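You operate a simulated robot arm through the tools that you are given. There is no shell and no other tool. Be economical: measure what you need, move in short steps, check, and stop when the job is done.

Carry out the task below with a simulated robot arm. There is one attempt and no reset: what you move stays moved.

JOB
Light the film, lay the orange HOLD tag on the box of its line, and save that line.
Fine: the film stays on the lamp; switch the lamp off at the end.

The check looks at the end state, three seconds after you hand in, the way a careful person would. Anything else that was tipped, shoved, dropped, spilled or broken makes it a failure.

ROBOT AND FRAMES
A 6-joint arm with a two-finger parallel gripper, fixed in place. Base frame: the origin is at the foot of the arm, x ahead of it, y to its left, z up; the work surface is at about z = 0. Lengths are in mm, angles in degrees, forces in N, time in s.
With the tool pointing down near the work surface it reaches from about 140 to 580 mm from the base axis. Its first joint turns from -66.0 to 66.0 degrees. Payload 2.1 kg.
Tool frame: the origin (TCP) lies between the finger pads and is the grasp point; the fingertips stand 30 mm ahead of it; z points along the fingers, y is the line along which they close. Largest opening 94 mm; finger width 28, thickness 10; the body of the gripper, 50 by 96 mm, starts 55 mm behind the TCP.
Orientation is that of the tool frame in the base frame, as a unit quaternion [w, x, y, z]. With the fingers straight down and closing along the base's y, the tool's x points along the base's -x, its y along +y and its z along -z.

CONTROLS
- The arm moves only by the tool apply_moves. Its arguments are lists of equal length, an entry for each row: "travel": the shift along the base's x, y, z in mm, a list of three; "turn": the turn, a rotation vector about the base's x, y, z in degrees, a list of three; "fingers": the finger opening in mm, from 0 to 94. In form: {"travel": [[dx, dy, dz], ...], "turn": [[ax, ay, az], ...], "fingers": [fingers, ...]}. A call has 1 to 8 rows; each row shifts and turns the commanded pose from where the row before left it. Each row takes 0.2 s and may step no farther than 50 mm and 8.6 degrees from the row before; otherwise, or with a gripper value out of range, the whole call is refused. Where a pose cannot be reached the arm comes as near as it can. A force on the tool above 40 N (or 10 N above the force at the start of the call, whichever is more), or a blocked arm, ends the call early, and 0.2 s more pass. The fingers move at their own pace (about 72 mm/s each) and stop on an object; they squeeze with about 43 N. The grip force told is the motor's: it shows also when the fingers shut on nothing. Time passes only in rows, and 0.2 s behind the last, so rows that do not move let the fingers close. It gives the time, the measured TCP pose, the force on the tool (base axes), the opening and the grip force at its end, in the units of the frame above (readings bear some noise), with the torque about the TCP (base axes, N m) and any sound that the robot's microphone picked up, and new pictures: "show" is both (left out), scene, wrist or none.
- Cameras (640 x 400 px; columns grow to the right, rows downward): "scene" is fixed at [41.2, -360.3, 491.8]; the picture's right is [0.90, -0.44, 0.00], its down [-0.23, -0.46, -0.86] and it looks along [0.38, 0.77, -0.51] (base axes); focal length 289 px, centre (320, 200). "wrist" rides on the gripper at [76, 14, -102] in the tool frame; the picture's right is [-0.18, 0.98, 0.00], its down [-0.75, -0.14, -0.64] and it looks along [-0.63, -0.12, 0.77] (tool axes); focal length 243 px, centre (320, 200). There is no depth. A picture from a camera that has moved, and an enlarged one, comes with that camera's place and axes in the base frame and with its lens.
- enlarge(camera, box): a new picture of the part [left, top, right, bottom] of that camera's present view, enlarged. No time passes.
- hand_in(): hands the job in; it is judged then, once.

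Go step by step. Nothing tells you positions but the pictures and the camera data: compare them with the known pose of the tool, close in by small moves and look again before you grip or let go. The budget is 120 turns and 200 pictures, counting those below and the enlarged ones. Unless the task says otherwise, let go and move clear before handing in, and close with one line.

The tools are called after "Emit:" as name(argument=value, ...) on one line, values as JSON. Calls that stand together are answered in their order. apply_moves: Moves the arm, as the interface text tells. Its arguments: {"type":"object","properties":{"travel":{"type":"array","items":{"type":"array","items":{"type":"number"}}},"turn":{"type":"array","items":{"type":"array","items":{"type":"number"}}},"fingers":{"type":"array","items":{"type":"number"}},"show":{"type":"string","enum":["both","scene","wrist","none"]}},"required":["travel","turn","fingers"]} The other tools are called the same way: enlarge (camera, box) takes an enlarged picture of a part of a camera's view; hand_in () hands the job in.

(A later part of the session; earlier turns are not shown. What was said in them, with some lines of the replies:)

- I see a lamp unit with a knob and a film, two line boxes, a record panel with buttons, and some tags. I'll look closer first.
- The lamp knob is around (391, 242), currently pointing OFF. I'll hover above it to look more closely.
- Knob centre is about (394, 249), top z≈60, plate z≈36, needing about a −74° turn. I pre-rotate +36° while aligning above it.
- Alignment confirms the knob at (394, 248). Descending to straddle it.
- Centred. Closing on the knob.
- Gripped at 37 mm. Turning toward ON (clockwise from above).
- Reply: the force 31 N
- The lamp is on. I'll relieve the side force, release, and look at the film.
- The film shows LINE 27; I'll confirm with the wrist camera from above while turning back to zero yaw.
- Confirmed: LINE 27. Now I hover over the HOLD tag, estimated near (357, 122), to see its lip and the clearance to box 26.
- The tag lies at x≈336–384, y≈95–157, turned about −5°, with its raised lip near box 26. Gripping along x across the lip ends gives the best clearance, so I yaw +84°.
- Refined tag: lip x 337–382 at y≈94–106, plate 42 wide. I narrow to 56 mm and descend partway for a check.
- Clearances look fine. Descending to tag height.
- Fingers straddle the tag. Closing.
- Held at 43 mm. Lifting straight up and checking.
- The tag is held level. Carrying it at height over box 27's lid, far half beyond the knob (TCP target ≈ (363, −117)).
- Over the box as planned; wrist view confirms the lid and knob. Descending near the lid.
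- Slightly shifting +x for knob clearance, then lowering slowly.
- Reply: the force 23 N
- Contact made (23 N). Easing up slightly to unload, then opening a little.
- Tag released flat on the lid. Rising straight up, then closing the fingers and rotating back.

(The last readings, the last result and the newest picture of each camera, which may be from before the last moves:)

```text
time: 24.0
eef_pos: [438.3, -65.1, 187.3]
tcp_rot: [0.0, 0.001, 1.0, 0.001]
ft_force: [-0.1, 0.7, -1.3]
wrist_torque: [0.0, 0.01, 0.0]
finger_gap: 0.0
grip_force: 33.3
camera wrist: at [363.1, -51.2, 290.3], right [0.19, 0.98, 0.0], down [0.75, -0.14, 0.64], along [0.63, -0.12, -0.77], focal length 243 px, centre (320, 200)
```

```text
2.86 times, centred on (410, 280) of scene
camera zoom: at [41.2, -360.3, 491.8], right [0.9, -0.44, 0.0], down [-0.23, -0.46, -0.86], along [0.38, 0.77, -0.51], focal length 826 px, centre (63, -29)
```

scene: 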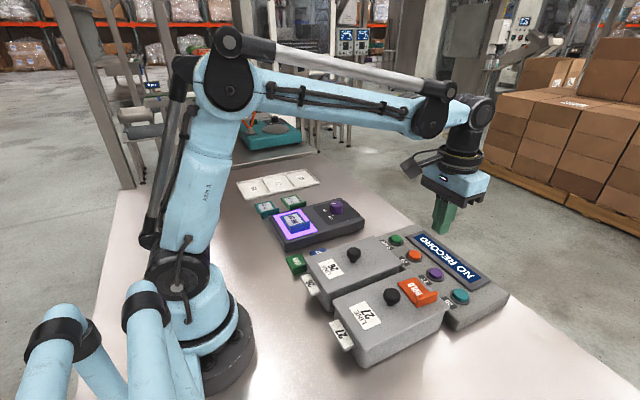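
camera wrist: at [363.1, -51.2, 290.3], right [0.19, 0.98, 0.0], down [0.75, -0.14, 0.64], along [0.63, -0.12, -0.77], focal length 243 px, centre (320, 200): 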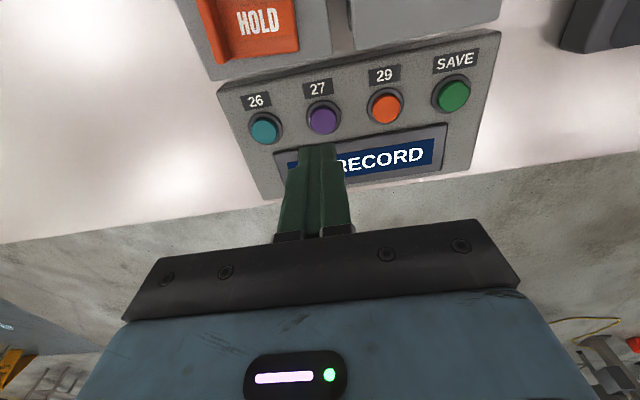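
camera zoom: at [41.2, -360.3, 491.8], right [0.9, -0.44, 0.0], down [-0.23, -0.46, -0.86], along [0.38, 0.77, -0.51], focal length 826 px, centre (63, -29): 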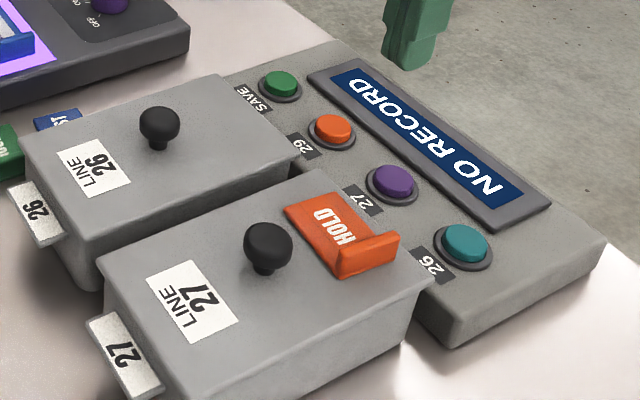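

Tag lies well on box 27. Positioning over the purple 27 button at (457, −67).

Emit:
apply_moves(travel=[[19, -2, -30], [0, 0, -40], [0, 0, -25], [0, 0, 0]], turn=[[0, 0, 0], [0, 0, 0], [0, 0, 0], [0, 0, 0]], fingers=[0, 0, 0, 0])

Emit:
enlarge(camera="scene", box=[390, 230, 490, 310])

```text
time: 25.0
eef_pos: [457.5, -67.9, 92.1]
tcp_rot: [0.0, 0.0, 1.0, 0.0]
ft_force: [-1.0, -0.6, -0.4]
wrist_torque: [0.01, -0.03, -0.01]
finger_gap: 0.2
grip_force: 32.7
camera wrist: at [381.2, -54.5, 195.1], right [0.18, 0.98, 0.0], down [0.75, -0.14, 0.64], along [0.63, -0.12, -0.77], focal length 243 px, centre (320, 200)
```

scene: 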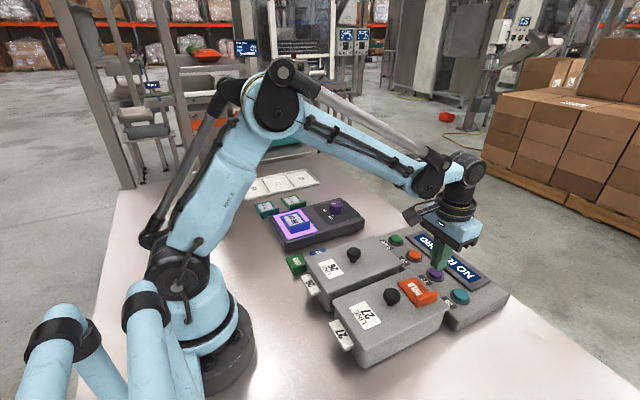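
wrist: 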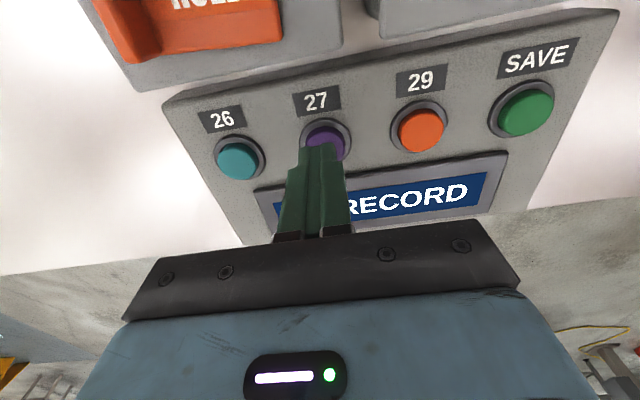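

```text
5.00 times, centred on (440, 270) of scene
camera zoom: at [41.2, -360.3, 491.8], right [0.9, -0.44, 0.0], down [-0.23, -0.46, -0.86], along [0.38, 0.77, -0.51], focal length 1445 px, centre (-280, -150)
```

zoom: 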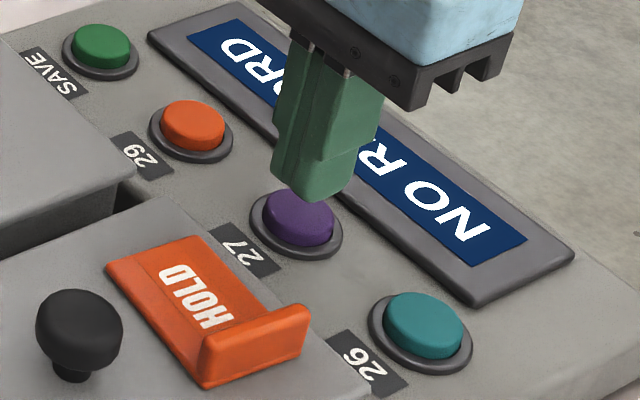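

Aligned. Pressing down in small steps.

Emit:
apply_moves(travel=[[0, 1.5, -8], [0, 0, -6], [0, 0, -3], [0, 0, -2], [0, 0, 0]], turn=[[0, 0, 0], [0, 0, 0], [0, 0, 0], [0, 0, 0], [0, 0, 0]], fingers=[0, 0, 0, 0, 0])

```text
time: 26.2
eef_pos: [456.6, -67.3, 73.5]
tcp_rot: [0.0, 0.001, 1.0, 0.0]
ft_force: [-0.5, 0.3, 0.7]
wrist_torque: [0.02, 0.02, 0.03]
finger_gap: 0.2
grip_force: 32.8
camera wrist: at [380.5, -53.4, 175.8], right [0.18, 0.98, 0.0], down [0.75, -0.14, 0.64], along [0.63, -0.12, -0.77], focal length 243 px, centre (320, 200)
```

scene: 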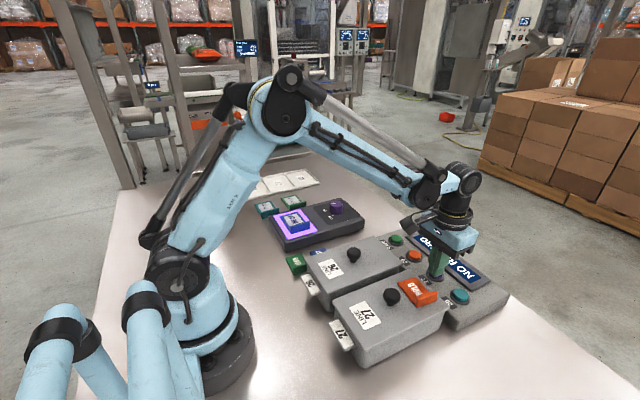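
wrist: 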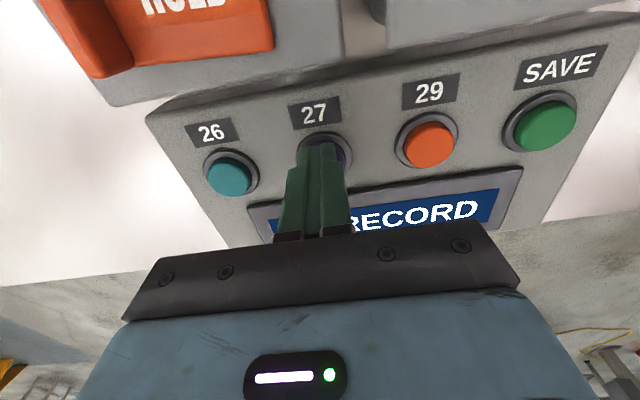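

Emit:
apply_moves(travel=[[0, 0, -2], [0, 0, -2], [0, 0, -1.5], [0, 0, 0]], turn=[[0, 0, 0], [0, 0, 0], [0, 0, 0], [0, 0, 0]], fingers=[0, 0, 0, 0], show="wrist")

```text
time: 27.2
eef_pos: [457.1, -67.2, 69.0]
tcp_rot: [0.0, -0.001, 1.0, 0.001]
ft_force: [-0.8, -4.0, 15.2]
wrist_torque: [-0.14, -0.01, 0.0]
finger_gap: 0.0
grip_force: 33.2
heard: click
camera wrist: at [380.5, -53.1, 170.4], right [0.18, 0.98, 0.0], down [0.75, -0.14, 0.64], along [0.63, -0.12, -0.77], focal length 243 px, centre (320, 200)
```

wrist: 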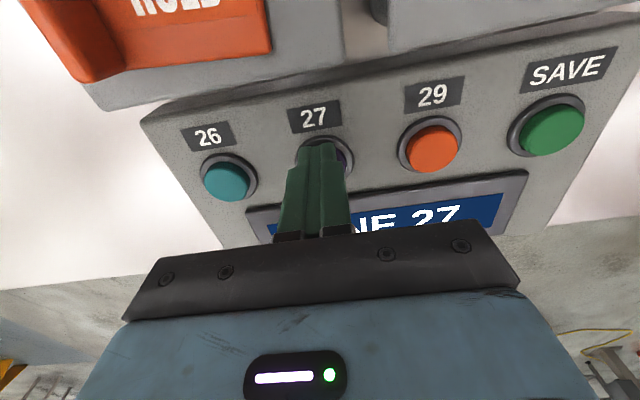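

A click and the display shows LINE 27. Now to SAVE at (460, 62).

Emit:
apply_moves(travel=[[0, 0, 25], [1, 43, 5], [1, 43, 0], [1, 43, 0], [0, 0, -8], [0, 0, 0]], turn=[[0, 0, 0], [0, 0, 0], [0, 0, 0], [0, 0, 0], [0, 0, 0], [0, 0, 0]], fingers=[0, 0, 0, 0, 0, 0])

```text
time: 28.6
eef_pos: [458.9, 63.2, 89.9]
tcp_rot: [0.0, 0.0, 1.0, 0.0]
ft_force: [0.5, -0.3, 0.1]
wrist_torque: [0.0, -0.01, 0.05]
finger_gap: 0.0
grip_force: 33.1
camera wrist: at [383.4, 76.9, 192.5], right [0.18, 0.98, 0.0], down [0.75, -0.14, 0.64], along [0.63, -0.12, -0.77], focal length 243 px, centre (320, 200)
```

scene: 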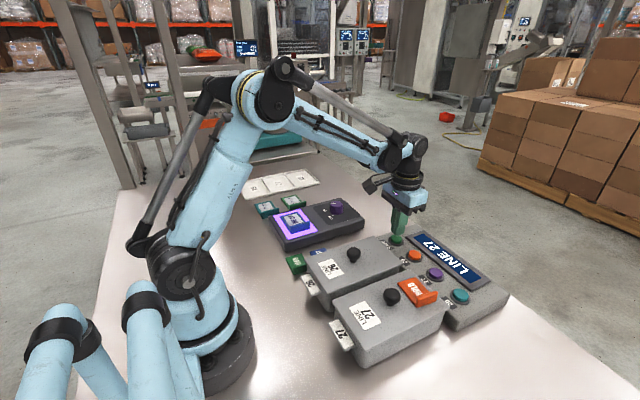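
wrist: 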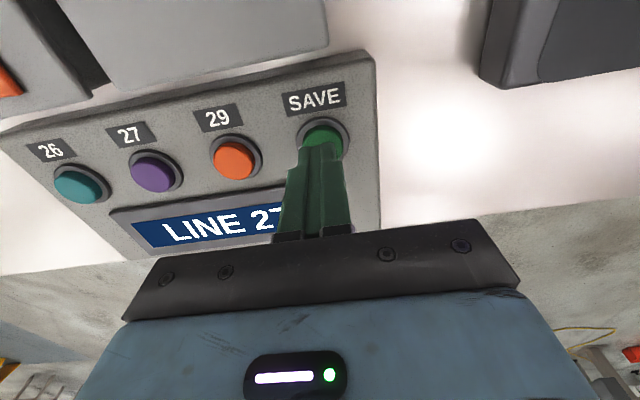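

Aligned over SAVE; pressing.

Emit:
apply_moves(travel=[[-2, 1, -10], [0, 0, -5], [0, 0, -2], [0, 0, -2], [0, 0, -1.7], [0, 0, 0]], turn=[[0, 0, 0], [0, 0, 0], [0, 0, 0], [0, 0, 0], [0, 0, 0], [0, 0, 0]], fingers=[0, 0, 0, 0, 0, 0], show="wrist")

```text
time: 30.0
eef_pos: [456.5, 63.0, 68.4]
tcp_rot: [0.0, 0.001, 1.0, 0.0]
ft_force: [0.0, 1.4, 11.8]
wrist_torque: [0.05, -0.05, 0.01]
finger_gap: 0.0
grip_force: 32.8
heard: click
camera wrist: at [380.8, 77.1, 171.2], right [0.18, 0.98, 0.0], down [0.75, -0.14, 0.64], along [0.63, -0.12, -0.77], focal length 243 px, centre (320, 200)
```

wrist: 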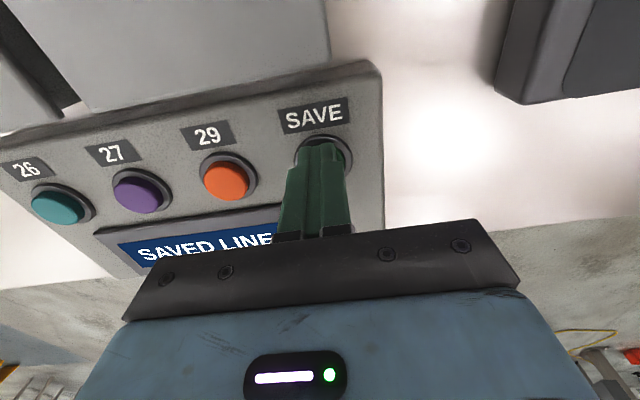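

Saved LINE 27. Now back above the knob with yaw −34° to turn the lamp off.

Emit:
apply_moves(travel=[[0, 0, 40], [-10, 30, 15], [-13, 39, 0], [-13, 39, 0], [-13, 39, 0], [-13.5, 38.5, 0], [0, 0, 0]], turn=[[0, 0, 0], [0, 0, -7], [0, 0, -7], [0, 0, -7], [0, 0, -7], [0, 0, -6], [0, 0, 0]], fingers=[0, 20, 66, 66, 66, 66, 66])

Emit:
enlarge(camera="scene", box=[300, 220, 510, 350])

```text
time: 31.6
eef_pos: [396.8, 247.4, 124.4]
tcp_rot: [0.0, 0.293, 0.956, -0.001]
ft_force: [-0.3, 0.3, -1.2]
wrist_torque: [-0.01, 0.01, -0.01]
finger_gap: 65.9
grip_force: 0.0
camera wrist: at [340.1, 301.9, 226.4], right [0.7, 0.71, 0.0], down [0.54, -0.54, 0.64], along [0.46, -0.45, -0.77], focal length 243 px, centre (320, 200)
```

scene: 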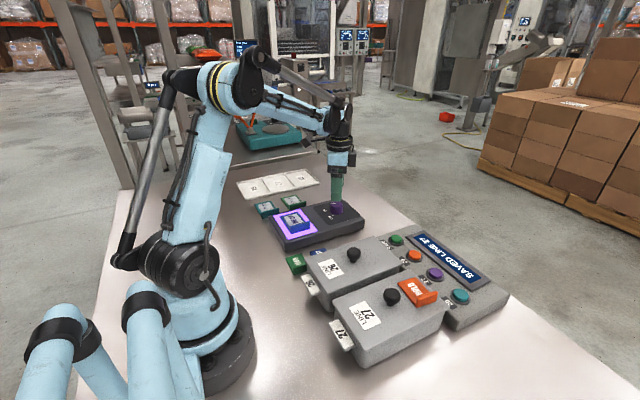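
wrist: 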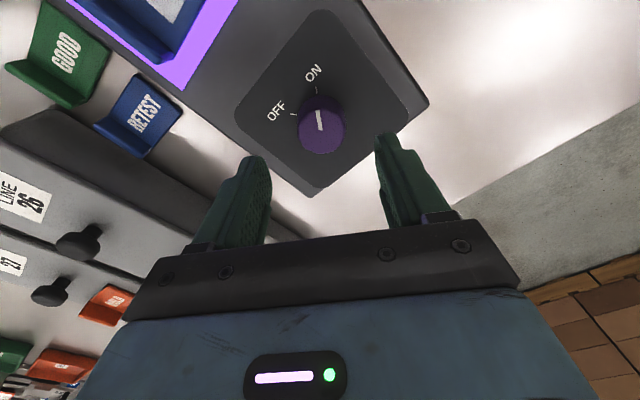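

```text
3.05 times, centred on (405, 285) of scene
camera zoom: at [41.2, -360.3, 491.8], right [0.9, -0.44, 0.0], down [-0.23, -0.46, -0.86], along [0.38, 0.77, -0.51], focal length 880 px, centre (61, -59)
```

zoom: 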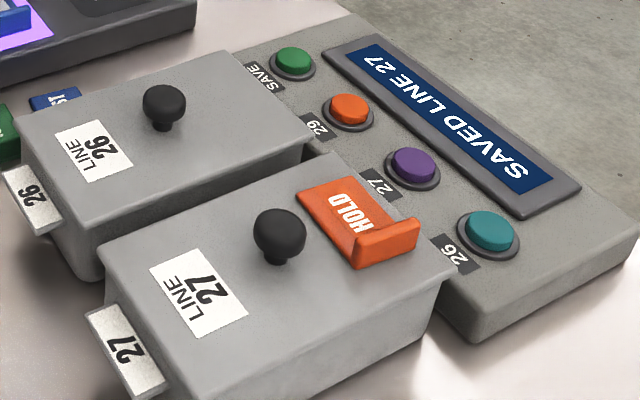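

SAVED LINE 27 shown. Descending on the knob with a small offset correction, then gripping.

Emit:
apply_moves(travel=[[-2.8, 2.6, -20], [0, 0, -18], [0, 0, -14.5], [0, 0, 0], [0, 0, 0], [0, 0, 0], [0, 0, 0]], turn=[[0, 0, 0], [0, 0, 0], [0, 0, 0], [0, 0, 0], [0, 0, 0], [0, 0, 0], [0, 0, 0]], fingers=[66, 66, 66, 66, 34, 30, 30], show="wrist")

```text
time: 33.2
eef_pos: [393.5, 251.4, 71.6]
tcp_rot: [0.002, 0.292, 0.956, 0.002]
ft_force: [11.9, 13.8, -10.2]
wrist_torque: [0.39, -0.25, 0.04]
finger_gap: 36.8
grip_force: 45.0
camera wrist: at [336.9, 304.7, 173.1], right [0.7, 0.71, 0.0], down [0.54, -0.54, 0.64], along [0.46, -0.45, -0.77], focal length 243 px, centre (320, 200)
```

wrist: 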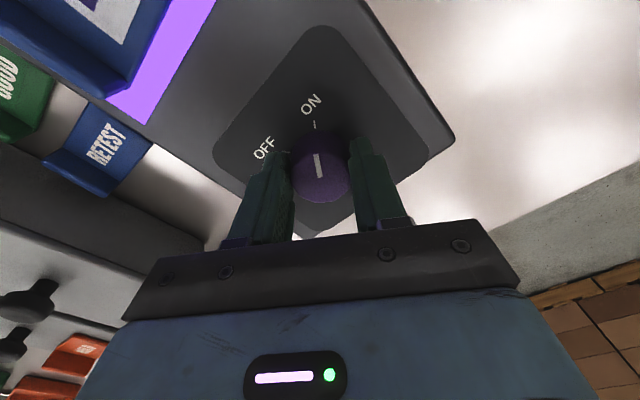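

Gripped. Turning back to OFF while easing the side load.

Emit:
apply_moves(travel=[[0.5, 0.7, 0], [0, 0, 0], [0, 0, 0], [0, 0, 0], [0, 0, 0], [0, 0, 0], [0, 0, 0], [0, 0, 0]], turn=[[0, 0, 8.5], [0, 0, 8.5], [0, 0, 8.5], [0, 0, 8.5], [0, 0, 8.5], [0, 0, 8.5], [0, 0, 8.5], [0, 0, 8.5]], fingers=[30, 30, 30, 30, 30, 30, 30, 30])

```text
time: 35.0
eef_pos: [393.8, 248.6, 71.6]
tcp_rot: [-0.003, -0.293, 0.956, -0.005]
ft_force: [-8.9, -35.3, 2.4]
wrist_torque: [-1.06, 0.42, -0.04]
finger_gap: 36.7
grip_force: 45.0
camera wrist: at [322.3, 218.6, 174.0], right [-0.4, 0.92, -0.01], down [0.71, 0.31, 0.64], along [0.59, 0.25, -0.77], focal length 243 px, centre (320, 200)
```

scene: 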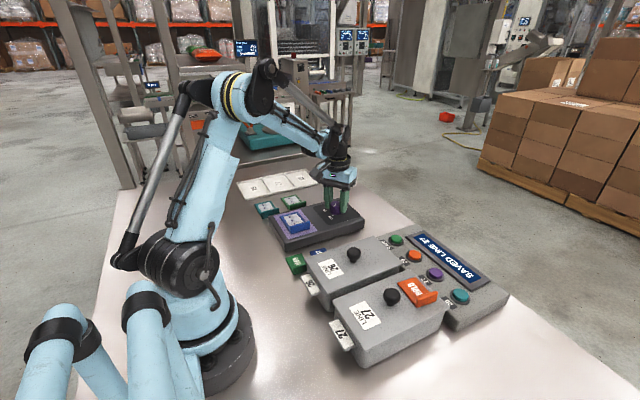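
wrist: 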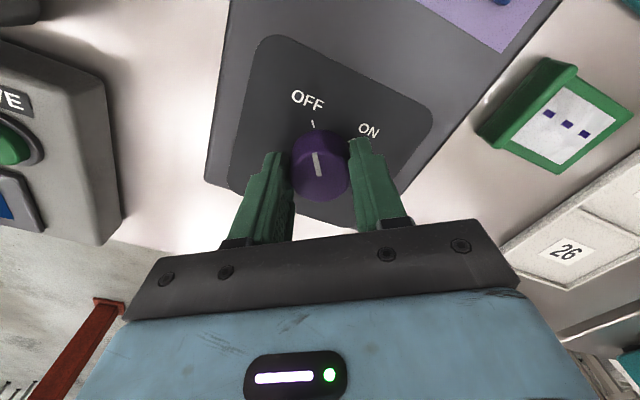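

The lamp is off. Relieving side force, releasing, and rising clear.

Emit:
apply_moves(travel=[[-0.3, -1.5, 0], [-0.3, -1.5, 0], [0, 0, 0], [0, 0, 0], [0, 0, 30], [0, 0, 40], [0, 0, 40], [0, 0, 0]], turn=[[0, 0, 0], [0, 0, 0], [0, 0, 0], [0, 0, 0], [0, 0, 0], [0, 0, 0], [0, 0, 0], [0, 0, 0]], fingers=[30, 30, 66, 66, 66, 66, 66, 66])

Emit:
enlarge(camera="scene", box=[230, 165, 390, 265])

Emit:
enlarge(camera="scene", box=[280, 220, 510, 370])

```text
time: 36.8
eef_pos: [394.0, 249.9, 183.0]
tcp_rot: [0.001, -0.293, 0.956, 0.0]
ft_force: [0.1, -0.7, -0.2]
wrist_torque: [0.01, 0.01, 0.01]
finger_gap: 66.1
grip_force: 0.1
camera wrist: at [322.1, 218.6, 284.0], right [-0.4, 0.92, 0.0], down [0.7, 0.3, 0.64], along [0.59, 0.26, -0.77], focal length 243 px, centre (320, 200)
```

scene: 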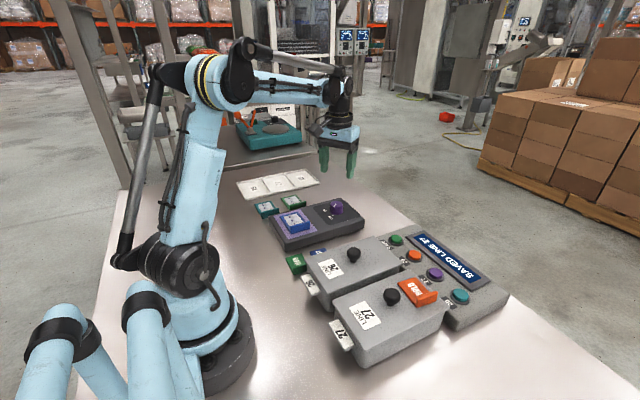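
wrist: 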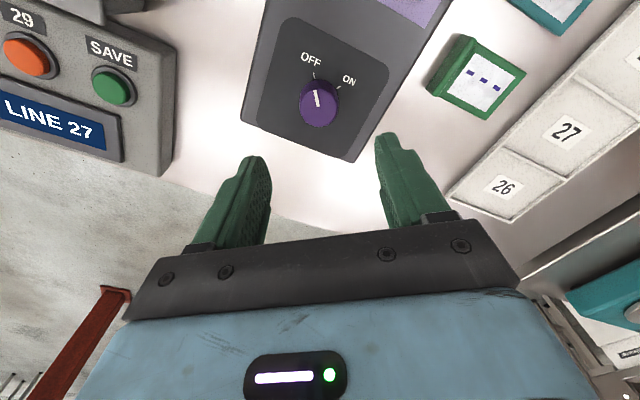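

```text
4.00 times, centred on (310, 215) of scene
camera zoom: at [41.2, -360.3, 491.8], right [0.9, -0.44, 0.0], down [-0.23, -0.46, -0.86], along [0.38, 0.77, -0.51], focal length 1156 px, centre (360, 140)
```

zoom: 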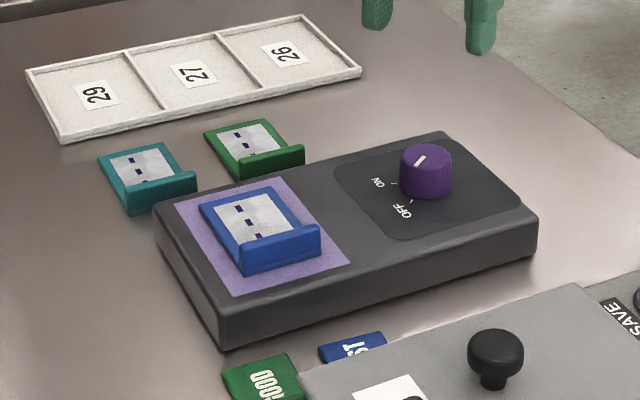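

```text
2.67 times, centred on (395, 295) of scene
camera zoom: at [41.2, -360.3, 491.8], right [0.9, -0.44, 0.0], down [-0.23, -0.46, -0.86], along [0.38, 0.77, -0.51], focal length 770 px, centre (120, -53)
```

zoom: 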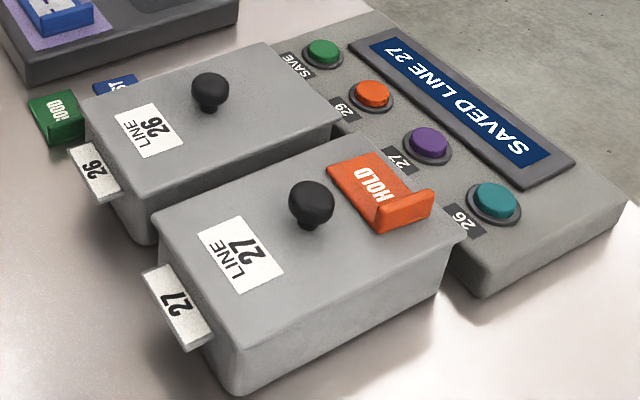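

The lamp is off, the film is still on it, the HOLD tag is on box 27, and the display reads SAVED LINE 27. The arm is clear, so I'm handing in.

Emit:
hand_in()

```text
The job is handed in.
```

The lit film read LINE 27, so the orange HOLD tag is now on the lid of box 27 and the display reads SAVED LINE 27; the lamp is off with the film still on it, and I have handed the job in.
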